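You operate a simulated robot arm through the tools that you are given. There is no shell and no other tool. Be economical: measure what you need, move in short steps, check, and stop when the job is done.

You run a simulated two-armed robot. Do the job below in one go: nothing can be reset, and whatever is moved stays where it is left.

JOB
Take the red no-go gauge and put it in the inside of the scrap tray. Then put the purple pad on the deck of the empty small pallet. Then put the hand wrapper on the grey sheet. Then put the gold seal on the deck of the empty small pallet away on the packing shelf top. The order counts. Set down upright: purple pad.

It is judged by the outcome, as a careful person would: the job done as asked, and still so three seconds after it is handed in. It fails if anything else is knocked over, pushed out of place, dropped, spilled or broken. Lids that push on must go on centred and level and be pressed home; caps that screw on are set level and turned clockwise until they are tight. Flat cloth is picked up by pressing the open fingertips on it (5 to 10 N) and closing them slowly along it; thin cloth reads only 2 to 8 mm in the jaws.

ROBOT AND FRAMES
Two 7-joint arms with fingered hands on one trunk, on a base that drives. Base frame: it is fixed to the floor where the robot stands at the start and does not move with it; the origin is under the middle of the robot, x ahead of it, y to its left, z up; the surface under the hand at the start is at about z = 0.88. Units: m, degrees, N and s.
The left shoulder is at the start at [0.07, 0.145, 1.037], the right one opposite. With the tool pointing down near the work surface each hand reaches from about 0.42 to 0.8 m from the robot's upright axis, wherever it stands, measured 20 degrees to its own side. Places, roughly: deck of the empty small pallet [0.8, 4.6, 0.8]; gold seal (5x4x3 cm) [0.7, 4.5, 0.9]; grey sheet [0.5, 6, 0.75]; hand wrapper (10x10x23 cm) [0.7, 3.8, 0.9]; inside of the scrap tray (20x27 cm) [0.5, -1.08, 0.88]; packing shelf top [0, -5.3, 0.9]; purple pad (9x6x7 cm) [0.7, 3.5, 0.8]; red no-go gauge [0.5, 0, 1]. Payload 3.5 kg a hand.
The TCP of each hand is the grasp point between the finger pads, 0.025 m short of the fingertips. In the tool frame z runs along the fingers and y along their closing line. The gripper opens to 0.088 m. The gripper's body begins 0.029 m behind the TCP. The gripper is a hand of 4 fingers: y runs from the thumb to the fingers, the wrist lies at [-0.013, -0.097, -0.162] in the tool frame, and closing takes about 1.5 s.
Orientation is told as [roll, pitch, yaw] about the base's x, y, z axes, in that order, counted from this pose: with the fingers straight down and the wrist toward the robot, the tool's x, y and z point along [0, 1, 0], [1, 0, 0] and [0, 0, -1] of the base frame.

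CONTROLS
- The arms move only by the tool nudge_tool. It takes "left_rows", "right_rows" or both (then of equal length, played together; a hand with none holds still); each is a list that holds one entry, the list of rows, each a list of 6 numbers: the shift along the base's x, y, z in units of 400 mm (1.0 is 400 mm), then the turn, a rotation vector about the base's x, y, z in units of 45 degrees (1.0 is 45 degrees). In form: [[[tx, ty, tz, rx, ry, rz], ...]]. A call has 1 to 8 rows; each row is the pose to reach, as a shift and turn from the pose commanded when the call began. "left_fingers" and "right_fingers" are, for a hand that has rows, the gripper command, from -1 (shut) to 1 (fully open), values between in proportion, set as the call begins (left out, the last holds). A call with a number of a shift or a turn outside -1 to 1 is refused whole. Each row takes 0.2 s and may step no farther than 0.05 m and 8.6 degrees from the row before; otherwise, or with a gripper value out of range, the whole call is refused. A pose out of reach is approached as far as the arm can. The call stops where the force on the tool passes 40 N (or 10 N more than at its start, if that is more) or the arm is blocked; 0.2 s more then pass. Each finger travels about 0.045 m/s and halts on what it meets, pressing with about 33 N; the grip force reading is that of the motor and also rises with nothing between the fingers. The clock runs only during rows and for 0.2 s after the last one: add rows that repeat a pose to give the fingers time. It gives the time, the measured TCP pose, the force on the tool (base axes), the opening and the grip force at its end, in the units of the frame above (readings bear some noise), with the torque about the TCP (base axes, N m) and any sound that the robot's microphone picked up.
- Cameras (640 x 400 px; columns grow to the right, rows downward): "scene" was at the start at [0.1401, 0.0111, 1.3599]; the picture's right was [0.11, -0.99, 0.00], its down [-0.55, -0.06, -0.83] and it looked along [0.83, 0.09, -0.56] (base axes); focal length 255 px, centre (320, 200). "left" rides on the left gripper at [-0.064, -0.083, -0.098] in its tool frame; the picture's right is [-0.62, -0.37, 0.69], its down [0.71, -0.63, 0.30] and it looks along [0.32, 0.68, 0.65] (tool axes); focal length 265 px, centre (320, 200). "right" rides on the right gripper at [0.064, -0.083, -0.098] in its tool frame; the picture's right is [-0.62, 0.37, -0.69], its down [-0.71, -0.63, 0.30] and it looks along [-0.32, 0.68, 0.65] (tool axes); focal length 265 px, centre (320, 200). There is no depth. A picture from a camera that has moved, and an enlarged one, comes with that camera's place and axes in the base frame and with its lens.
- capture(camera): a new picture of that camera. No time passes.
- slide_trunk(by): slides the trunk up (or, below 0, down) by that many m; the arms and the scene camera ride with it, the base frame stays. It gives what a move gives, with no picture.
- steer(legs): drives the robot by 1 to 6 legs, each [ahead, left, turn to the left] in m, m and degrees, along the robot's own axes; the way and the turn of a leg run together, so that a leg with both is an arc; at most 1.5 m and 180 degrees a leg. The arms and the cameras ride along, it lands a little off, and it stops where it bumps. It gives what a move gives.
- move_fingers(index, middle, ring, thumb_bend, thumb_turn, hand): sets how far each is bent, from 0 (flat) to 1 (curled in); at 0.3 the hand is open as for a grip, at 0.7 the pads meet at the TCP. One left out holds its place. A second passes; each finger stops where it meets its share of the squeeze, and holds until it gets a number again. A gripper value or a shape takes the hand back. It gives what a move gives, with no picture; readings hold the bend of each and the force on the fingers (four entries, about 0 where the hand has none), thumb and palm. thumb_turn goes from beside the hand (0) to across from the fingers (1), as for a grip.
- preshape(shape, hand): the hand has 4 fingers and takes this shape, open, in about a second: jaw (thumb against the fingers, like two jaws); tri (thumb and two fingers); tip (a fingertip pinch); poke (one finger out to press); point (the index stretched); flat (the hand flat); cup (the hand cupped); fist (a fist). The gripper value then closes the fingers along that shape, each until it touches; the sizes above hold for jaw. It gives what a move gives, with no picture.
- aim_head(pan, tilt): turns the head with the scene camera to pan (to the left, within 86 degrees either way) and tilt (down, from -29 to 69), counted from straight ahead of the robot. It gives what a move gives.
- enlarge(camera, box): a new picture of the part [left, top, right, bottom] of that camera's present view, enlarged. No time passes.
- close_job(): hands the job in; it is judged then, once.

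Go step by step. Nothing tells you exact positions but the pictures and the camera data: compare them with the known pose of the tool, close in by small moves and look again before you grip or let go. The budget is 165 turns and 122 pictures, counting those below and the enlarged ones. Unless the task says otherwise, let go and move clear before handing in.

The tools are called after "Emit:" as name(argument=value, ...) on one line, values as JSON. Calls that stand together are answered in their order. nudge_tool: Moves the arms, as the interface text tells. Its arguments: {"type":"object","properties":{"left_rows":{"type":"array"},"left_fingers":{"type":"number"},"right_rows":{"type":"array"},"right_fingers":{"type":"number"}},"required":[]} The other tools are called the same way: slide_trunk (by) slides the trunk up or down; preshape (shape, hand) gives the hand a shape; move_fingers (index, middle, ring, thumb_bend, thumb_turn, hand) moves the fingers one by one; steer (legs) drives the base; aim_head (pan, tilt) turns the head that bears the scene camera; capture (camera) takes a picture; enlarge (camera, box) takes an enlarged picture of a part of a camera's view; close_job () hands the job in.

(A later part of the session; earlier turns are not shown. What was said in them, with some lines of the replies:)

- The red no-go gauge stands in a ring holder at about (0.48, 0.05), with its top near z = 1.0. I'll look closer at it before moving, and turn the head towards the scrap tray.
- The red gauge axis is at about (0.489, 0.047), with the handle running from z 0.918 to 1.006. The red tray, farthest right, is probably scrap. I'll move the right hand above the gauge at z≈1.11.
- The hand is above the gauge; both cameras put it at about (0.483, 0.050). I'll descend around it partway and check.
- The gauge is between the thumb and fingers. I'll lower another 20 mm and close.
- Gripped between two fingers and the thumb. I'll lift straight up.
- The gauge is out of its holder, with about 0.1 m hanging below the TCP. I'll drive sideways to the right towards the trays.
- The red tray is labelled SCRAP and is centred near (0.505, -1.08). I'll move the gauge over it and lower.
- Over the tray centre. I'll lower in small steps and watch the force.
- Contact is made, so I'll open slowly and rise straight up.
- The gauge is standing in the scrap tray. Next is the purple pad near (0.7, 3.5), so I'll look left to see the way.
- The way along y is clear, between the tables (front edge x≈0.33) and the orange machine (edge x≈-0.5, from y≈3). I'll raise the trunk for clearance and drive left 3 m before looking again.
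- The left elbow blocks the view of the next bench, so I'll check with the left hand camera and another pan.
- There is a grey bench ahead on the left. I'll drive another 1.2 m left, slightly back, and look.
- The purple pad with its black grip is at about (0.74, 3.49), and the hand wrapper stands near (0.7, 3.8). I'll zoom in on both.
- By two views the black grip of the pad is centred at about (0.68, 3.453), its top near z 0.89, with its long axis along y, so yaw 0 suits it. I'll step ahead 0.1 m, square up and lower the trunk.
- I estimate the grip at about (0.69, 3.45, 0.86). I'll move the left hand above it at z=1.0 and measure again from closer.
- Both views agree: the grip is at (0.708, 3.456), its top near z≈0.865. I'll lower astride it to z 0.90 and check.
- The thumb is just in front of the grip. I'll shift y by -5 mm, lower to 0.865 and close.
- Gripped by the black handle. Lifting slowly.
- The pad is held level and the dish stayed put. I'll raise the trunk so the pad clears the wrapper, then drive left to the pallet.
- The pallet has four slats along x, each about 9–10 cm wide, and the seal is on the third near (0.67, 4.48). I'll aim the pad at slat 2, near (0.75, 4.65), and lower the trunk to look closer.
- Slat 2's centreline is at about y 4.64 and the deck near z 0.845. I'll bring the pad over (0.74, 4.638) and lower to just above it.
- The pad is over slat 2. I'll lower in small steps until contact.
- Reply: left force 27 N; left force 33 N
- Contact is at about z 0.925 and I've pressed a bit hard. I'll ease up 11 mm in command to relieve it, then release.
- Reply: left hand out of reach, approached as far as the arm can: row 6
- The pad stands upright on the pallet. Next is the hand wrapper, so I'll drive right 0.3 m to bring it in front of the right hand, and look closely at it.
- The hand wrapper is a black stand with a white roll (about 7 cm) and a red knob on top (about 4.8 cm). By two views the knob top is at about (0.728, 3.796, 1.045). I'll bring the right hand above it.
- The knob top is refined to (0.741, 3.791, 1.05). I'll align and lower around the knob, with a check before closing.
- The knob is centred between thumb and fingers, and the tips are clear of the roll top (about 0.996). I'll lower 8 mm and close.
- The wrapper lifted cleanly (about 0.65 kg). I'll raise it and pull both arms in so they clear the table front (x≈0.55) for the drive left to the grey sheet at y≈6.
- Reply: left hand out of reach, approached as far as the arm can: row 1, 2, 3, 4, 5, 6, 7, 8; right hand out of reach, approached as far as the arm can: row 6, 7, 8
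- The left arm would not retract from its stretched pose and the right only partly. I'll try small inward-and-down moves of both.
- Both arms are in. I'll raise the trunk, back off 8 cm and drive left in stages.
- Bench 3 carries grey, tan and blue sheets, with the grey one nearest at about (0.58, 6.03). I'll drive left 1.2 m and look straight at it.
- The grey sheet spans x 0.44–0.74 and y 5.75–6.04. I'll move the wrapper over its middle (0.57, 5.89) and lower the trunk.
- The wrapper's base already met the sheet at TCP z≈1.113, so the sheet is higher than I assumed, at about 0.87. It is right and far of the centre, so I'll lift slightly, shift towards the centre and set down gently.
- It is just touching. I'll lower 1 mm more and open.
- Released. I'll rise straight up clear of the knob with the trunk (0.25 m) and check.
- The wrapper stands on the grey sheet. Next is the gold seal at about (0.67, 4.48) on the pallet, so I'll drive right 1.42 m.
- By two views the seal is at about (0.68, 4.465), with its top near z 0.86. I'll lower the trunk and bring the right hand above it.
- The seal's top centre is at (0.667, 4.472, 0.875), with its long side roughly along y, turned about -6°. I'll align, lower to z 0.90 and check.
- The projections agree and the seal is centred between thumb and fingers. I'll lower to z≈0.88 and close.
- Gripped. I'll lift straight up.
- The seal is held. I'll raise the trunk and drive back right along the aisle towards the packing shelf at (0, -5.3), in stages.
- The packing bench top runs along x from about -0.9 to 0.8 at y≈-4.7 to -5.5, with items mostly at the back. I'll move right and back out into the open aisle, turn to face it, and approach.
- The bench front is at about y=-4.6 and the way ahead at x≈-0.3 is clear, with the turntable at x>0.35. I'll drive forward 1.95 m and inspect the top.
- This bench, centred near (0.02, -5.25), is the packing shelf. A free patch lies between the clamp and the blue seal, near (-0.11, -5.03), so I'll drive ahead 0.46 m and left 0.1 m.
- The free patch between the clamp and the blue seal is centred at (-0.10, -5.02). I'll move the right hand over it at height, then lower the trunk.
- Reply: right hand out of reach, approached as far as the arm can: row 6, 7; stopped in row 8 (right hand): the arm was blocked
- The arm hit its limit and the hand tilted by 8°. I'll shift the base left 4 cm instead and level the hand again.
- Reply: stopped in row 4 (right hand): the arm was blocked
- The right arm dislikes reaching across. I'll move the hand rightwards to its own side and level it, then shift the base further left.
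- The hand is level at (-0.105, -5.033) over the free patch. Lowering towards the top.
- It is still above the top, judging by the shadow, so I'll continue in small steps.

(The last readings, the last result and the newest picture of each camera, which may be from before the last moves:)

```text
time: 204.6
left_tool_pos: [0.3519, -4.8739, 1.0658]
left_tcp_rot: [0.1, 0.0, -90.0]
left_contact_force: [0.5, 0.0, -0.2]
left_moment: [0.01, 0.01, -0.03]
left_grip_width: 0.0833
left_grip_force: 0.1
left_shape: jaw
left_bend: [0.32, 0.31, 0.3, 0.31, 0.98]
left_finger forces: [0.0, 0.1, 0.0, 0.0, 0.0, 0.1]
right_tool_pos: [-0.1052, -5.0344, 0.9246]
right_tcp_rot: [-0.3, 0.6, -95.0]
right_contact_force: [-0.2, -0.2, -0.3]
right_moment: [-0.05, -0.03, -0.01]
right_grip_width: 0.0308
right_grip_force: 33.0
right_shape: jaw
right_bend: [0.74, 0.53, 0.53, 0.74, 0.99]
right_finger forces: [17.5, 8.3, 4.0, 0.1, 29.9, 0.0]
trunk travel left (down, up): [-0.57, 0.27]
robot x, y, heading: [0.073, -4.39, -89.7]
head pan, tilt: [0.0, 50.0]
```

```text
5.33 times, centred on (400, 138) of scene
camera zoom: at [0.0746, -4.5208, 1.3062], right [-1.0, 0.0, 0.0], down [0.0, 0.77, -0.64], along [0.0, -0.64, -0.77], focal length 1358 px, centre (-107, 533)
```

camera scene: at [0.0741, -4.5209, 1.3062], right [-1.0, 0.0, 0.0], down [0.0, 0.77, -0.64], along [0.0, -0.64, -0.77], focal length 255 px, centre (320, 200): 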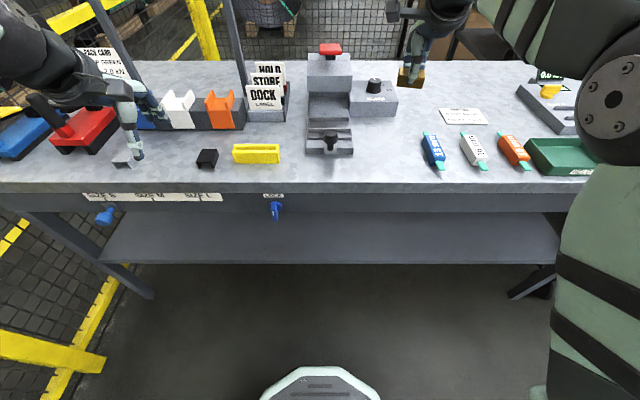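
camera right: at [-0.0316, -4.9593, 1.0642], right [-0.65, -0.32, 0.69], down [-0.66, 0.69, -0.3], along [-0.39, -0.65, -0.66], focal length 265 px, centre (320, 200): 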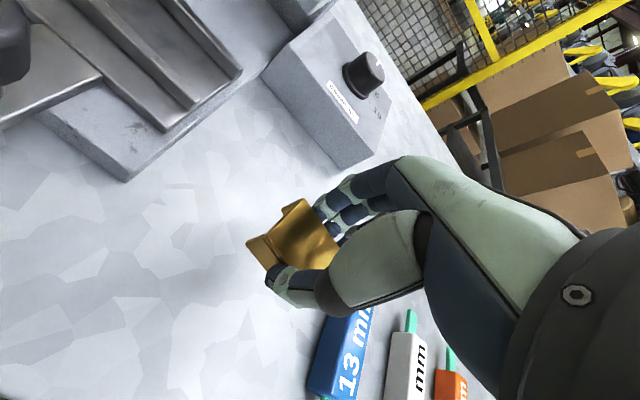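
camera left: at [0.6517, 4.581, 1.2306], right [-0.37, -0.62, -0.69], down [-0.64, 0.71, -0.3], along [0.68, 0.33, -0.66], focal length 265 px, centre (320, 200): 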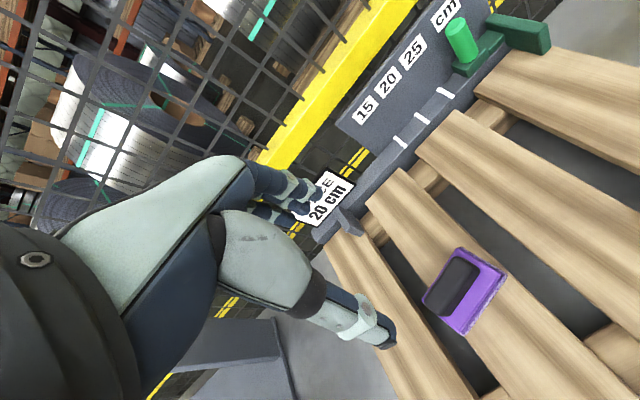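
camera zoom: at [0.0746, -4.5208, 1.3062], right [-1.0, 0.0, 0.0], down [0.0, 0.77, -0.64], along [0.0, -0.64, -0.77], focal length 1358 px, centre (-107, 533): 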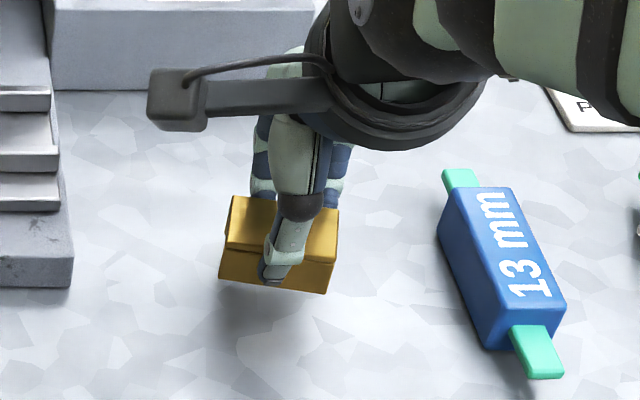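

Emit:
nudge_tool(right_rows=[[[0, 0, -0.0125, 0, 0, 0], [0, 0, -0.0125, 0, 0, 0]]])

Emit:
nudge_tool(right_rows=[[[0, 0, -0.01, 0, 0, 0], [0, 0, -0.01, 0, 0, 0]]])

Emit:
enlarge(camera="scene", box=[340, 100, 460, 175])

```text
time: 205.2
left_tool_pos: [0.352, -4.8756, 1.0661]
left_tcp_rot: [0.2, 0.0, -90.1]
left_contact_force: [-0.1, 0.0, 0.4]
left_moment: [-0.01, 0.04, -0.02]
left_grip_width: 0.0832
left_grip_force: 0.0
left_shape: jaw
left_bend: [0.32, 0.31, 0.3, 0.31, 0.98]
left_finger forces: [0.1, 0.1, 0.0, 0.1, 0.0, 0.0]
right_tool_pos: [-0.1047, -5.0341, 0.9207]
right_tcp_rot: [-0.3, 0.4, -95.0]
right_contact_force: [0.0, 0.2, -0.1]
right_moment: [0.02, 0.0, 0.01]
right_grip_width: 0.0308
right_grip_force: 32.7
right_shape: jaw
right_bend: [0.74, 0.53, 0.53, 0.74, 0.99]
right_finger forces: [17.6, 8.3, 4.1, 0.0, 29.8, 0.0]
trunk travel left (down, up): [-0.57, 0.27]
robot x, y, heading: [0.0744, -4.3947, -89.9]
head pan, tilt: [0.0, 50.0]
```

```text
time: 205.8
left_tool_pos: [0.3518, -4.8737, 1.0646]
left_tcp_rot: [0.0, -0.1, -90.0]
left_contact_force: [-0.2, -0.2, 0.3]
left_moment: [0.0, 0.02, -0.01]
left_grip_width: 0.0831
left_grip_force: 0.0
left_shape: jaw
left_bend: [0.32, 0.31, 0.3, 0.31, 0.98]
left_finger forces: [0.0, 0.0, 0.0, 0.0, 0.0, 0.0]
right_tool_pos: [-0.1041, -5.0325, 0.917]
right_tcp_rot: [-0.4, 0.5, -95.0]
right_contact_force: [-0.4, 1.1, 0.0]
right_moment: [0.0, 0.01, 0.01]
right_grip_width: 0.0312
right_grip_force: 32.8
right_shape: jaw
right_bend: [0.74, 0.53, 0.53, 0.74, 0.99]
right_finger forces: [17.6, 8.3, 4.0, 0.0, 29.9, 0.0]
trunk travel left (down, up): [-0.57, 0.27]
robot x, y, heading: [0.0718, -4.3974, -89.9]
head pan, tilt: [0.0, 50.0]
```

```text
5.33 times, centred on (400, 138) of scene
camera zoom: at [0.0746, -4.5209, 1.3062], right [-1.0, 0.0, 0.0], down [0.0, 0.77, -0.64], along [0.0, -0.64, -0.77], focal length 1358 px, centre (-107, 533)
```

zoom: 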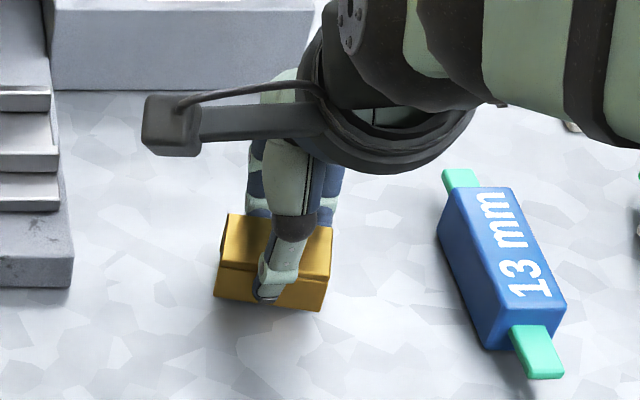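

Emit:
nudge_tool(right_rows=[[[0, 0, -0.0075, 0, 0, 0], [0, 0, -0.0075, 0, 0, 0]]])

Emit:
nudge_tool(right_rows=[[[0, 0, -0.0075, 0, 0, 0], [0, 0, -0.0075, 0, 0, 0]]])

Emit:
enlarge(camera="scene", box=[340, 100, 460, 175])

```text
time: 206.3
left_tool_pos: [0.3521, -4.8751, 1.0654]
left_tcp_rot: [0.2, -0.1, -90.0]
left_contact_force: [-1.1, -0.6, -0.1]
left_moment: [-0.01, -0.01, 0.0]
left_grip_width: 0.0834
left_grip_force: 0.0
left_shape: jaw
left_bend: [0.32, 0.31, 0.3, 0.31, 0.98]
left_finger forces: [0.0, 0.1, 0.0, 0.0, 0.1, 0.0]
right_tool_pos: [-0.103, -5.0334, 0.914]
right_tcp_rot: [-0.1, 0.5, -95.0]
right_contact_force: [0.3, 0.6, -0.6]
right_moment: [0.05, 0.01, 0.04]
right_grip_width: 0.0314
right_grip_force: 32.8
right_shape: jaw
right_bend: [0.74, 0.53, 0.53, 0.74, 0.99]
right_finger forces: [17.7, 8.3, 4.1, 0.0, 29.9, 0.1]
trunk travel left (down, up): [-0.57, 0.27]
robot x, y, heading: [0.072, -4.3916, -89.9]
head pan, tilt: [0.0, 50.0]
```

```text
time: 206.9
left_tool_pos: [0.3521, -4.8747, 1.0655]
left_tcp_rot: [0.0, -0.1, -90.1]
left_contact_force: [-0.4, -0.1, 0.0]
left_moment: [-0.01, 0.0, 0.02]
left_grip_width: 0.0834
left_grip_force: 0.0
left_shape: jaw
left_bend: [0.32, 0.31, 0.3, 0.31, 0.98]
left_finger forces: [0.0, 0.0, 0.1, 0.1, 0.0, 0.0]
right_tool_pos: [-0.1043, -5.0328, 0.9115]
right_tcp_rot: [-0.3, 0.2, -95.0]
right_contact_force: [-1.2, -1.8, 4.3]
right_moment: [-0.04, 0.04, 0.0]
right_grip_width: 0.0316
right_grip_force: 32.6
right_shape: jaw
right_bend: [0.74, 0.53, 0.53, 0.74, 0.99]
right_finger forces: [18.2, 9.0, 4.4, 0.0, 30.4, 0.1]
trunk travel left (down, up): [-0.57, 0.27]
robot x, y, heading: [0.0701, -4.396, -90.1]
head pan, tilt: [0.0, 50.0]
```

```text
5.33 times, centred on (400, 138) of scene
camera zoom: at [0.0748, -4.5201, 1.3064], right [-1.0, 0.0, 0.0], down [0.0, 0.77, -0.64], along [0.0, -0.64, -0.77], focal length 1358 px, centre (-107, 533)
```

zoom: 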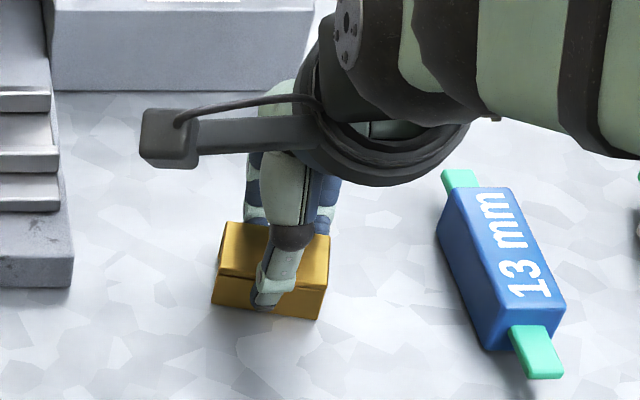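

Contact at 4 N. Opening the fingers and rising straight up.

Emit:
nudge_tool(right_rows=[[[0, 0, 0, 0, 0, 0], [0, 0, 0, 0, 0, 0], [0, 0, 0, 0, 0, 0], [0, 0, 0, 0, 0, 0], [0, 0, 0, 0, 0, 0], [0, 0, 0, 0, 0, 0], [0, 0, 0, 0, 0, 0]]], right_fingers=0.7)

Emit:
nudge_tool(right_rows=[[[0, 0, 0.04, 0, 0, 0], [0, 0, 0.1, 0, 0, 0], [0, 0, 0.2, 0, 0, 0], [0, 0, 0.3, 0, 0, 0], [0, 0, 0.4, 0, 0, 0], [0, 0, 0.45, 0, 0, 0]]])

Emit:
capture(camera="scene")

Emit:
capture(camera="right")

```text
time: 208.6
left_tool_pos: [0.3519, -4.8754, 1.0645]
left_tcp_rot: [0.0, -0.2, -90.0]
left_contact_force: [0.4, 0.2, 1.0]
left_moment: [0.01, -0.01, 0.0]
left_grip_width: 0.0833
left_grip_force: 0.1
left_shape: jaw
left_bend: [0.32, 0.31, 0.3, 0.31, 0.98]
left_finger forces: [0.0, 0.0, 0.0, 0.0, 0.0, 0.1]
right_tool_pos: [-0.1053, -5.0329, 0.9095]
right_tcp_rot: [-0.3, 0.5, -95.0]
right_contact_force: [-0.3, 0.5, -0.1]
right_moment: [0.01, 0.01, 0.01]
right_grip_width: 0.0745
right_grip_force: 0.1
right_shape: jaw
right_bend: [0.28, 0.33, 0.31, 0.43, 0.99]
right_finger forces: [0.1, 0.0, 0.1, 0.0, 0.1, 0.0]
trunk travel left (down, up): [-0.57, 0.27]
robot x, y, heading: [0.0704, -4.3897, -90.1]
head pan, tilt: [0.0, 50.0]
```

```text
time: 209.9
left_tool_pos: [0.3522, -4.8745, 1.0644]
left_tcp_rot: [0.0, -0.1, -89.9]
left_contact_force: [-1.4, 0.1, 0.3]
left_moment: [0.02, 0.01, 0.03]
left_grip_width: 0.0833
left_grip_force: 0.0
left_shape: jaw
left_bend: [0.32, 0.31, 0.3, 0.31, 0.98]
left_finger forces: [0.0, 0.0, 0.1, 0.0, 0.0, 0.0]
right_tool_pos: [-0.1056, -5.0335, 1.0898]
right_tcp_rot: [-0.3, 0.4, -95.0]
right_contact_force: [0.1, -0.3, 0.3]
right_moment: [0.02, 0.02, 0.01]
right_grip_width: 0.0747
right_grip_force: 0.1
right_shape: jaw
right_bend: [0.28, 0.33, 0.31, 0.43, 0.99]
right_finger forces: [0.0, 0.0, 0.0, 0.0, 0.0, 0.1]
trunk travel left (down, up): [-0.57, 0.27]
robot x, y, heading: [0.0715, -4.3941, -89.9]
head pan, tilt: [0.0, 50.0]
```

```text
26 pictures are left
camera scene: at [0.0747, -4.5209, 1.3062], right [-1.0, 0.0, 0.0], down [0.0, 0.77, -0.64], along [0.0, -0.64, -0.77], focal length 255 px, centre (320, 200)
```

scene: 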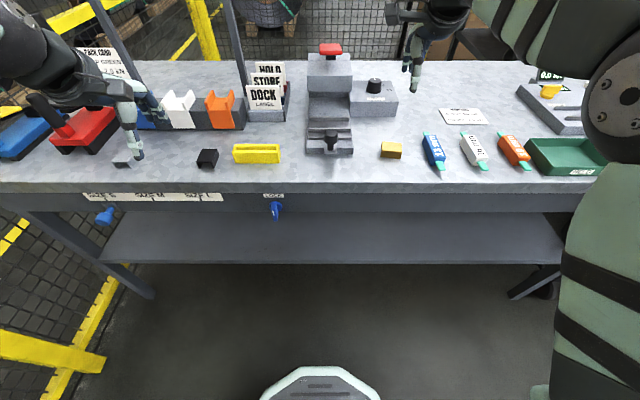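

```text
25 pictures are left
camera right: at [-0.0327, -4.9579, 1.188], right [-0.65, -0.32, 0.69], down [-0.66, 0.69, -0.29], along [-0.39, -0.65, -0.66], focal length 265 px, centre (320, 200)
```

right: 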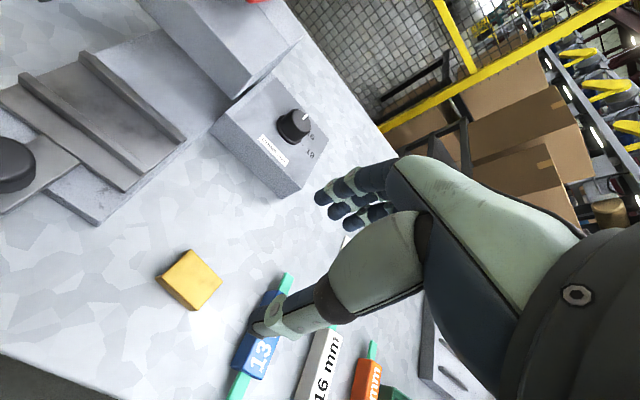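

The gold seal rests on the packing bench top, the hands are clear, and all four items are placed in order. Handing in now.

Emit:
close_job()

```text
The job is handed in.
```

The job is handed in with all four moves done in the order asked; I don't have the verdict. Each item looked in place in the last picture I took of it.

- **Red no-go gauge:** standing in the tray labelled SCRAP.
- **Purple pad:** upright on the pallet's second slat.
- **Hand wrapper:** standing on the grey sheet, close to its centre.
- **Gold seal:** on the bench top at about (-0.10, -5.03). I took this bench to be the packing shelf from its position, because nothing I saw on it was labelled that way.

I pressed the pad onto the slat with about 31 N before easing off. The wrapper touched the sheet with about 26 N before I lifted it and set it down again gently. I saw no damage or shift from either.
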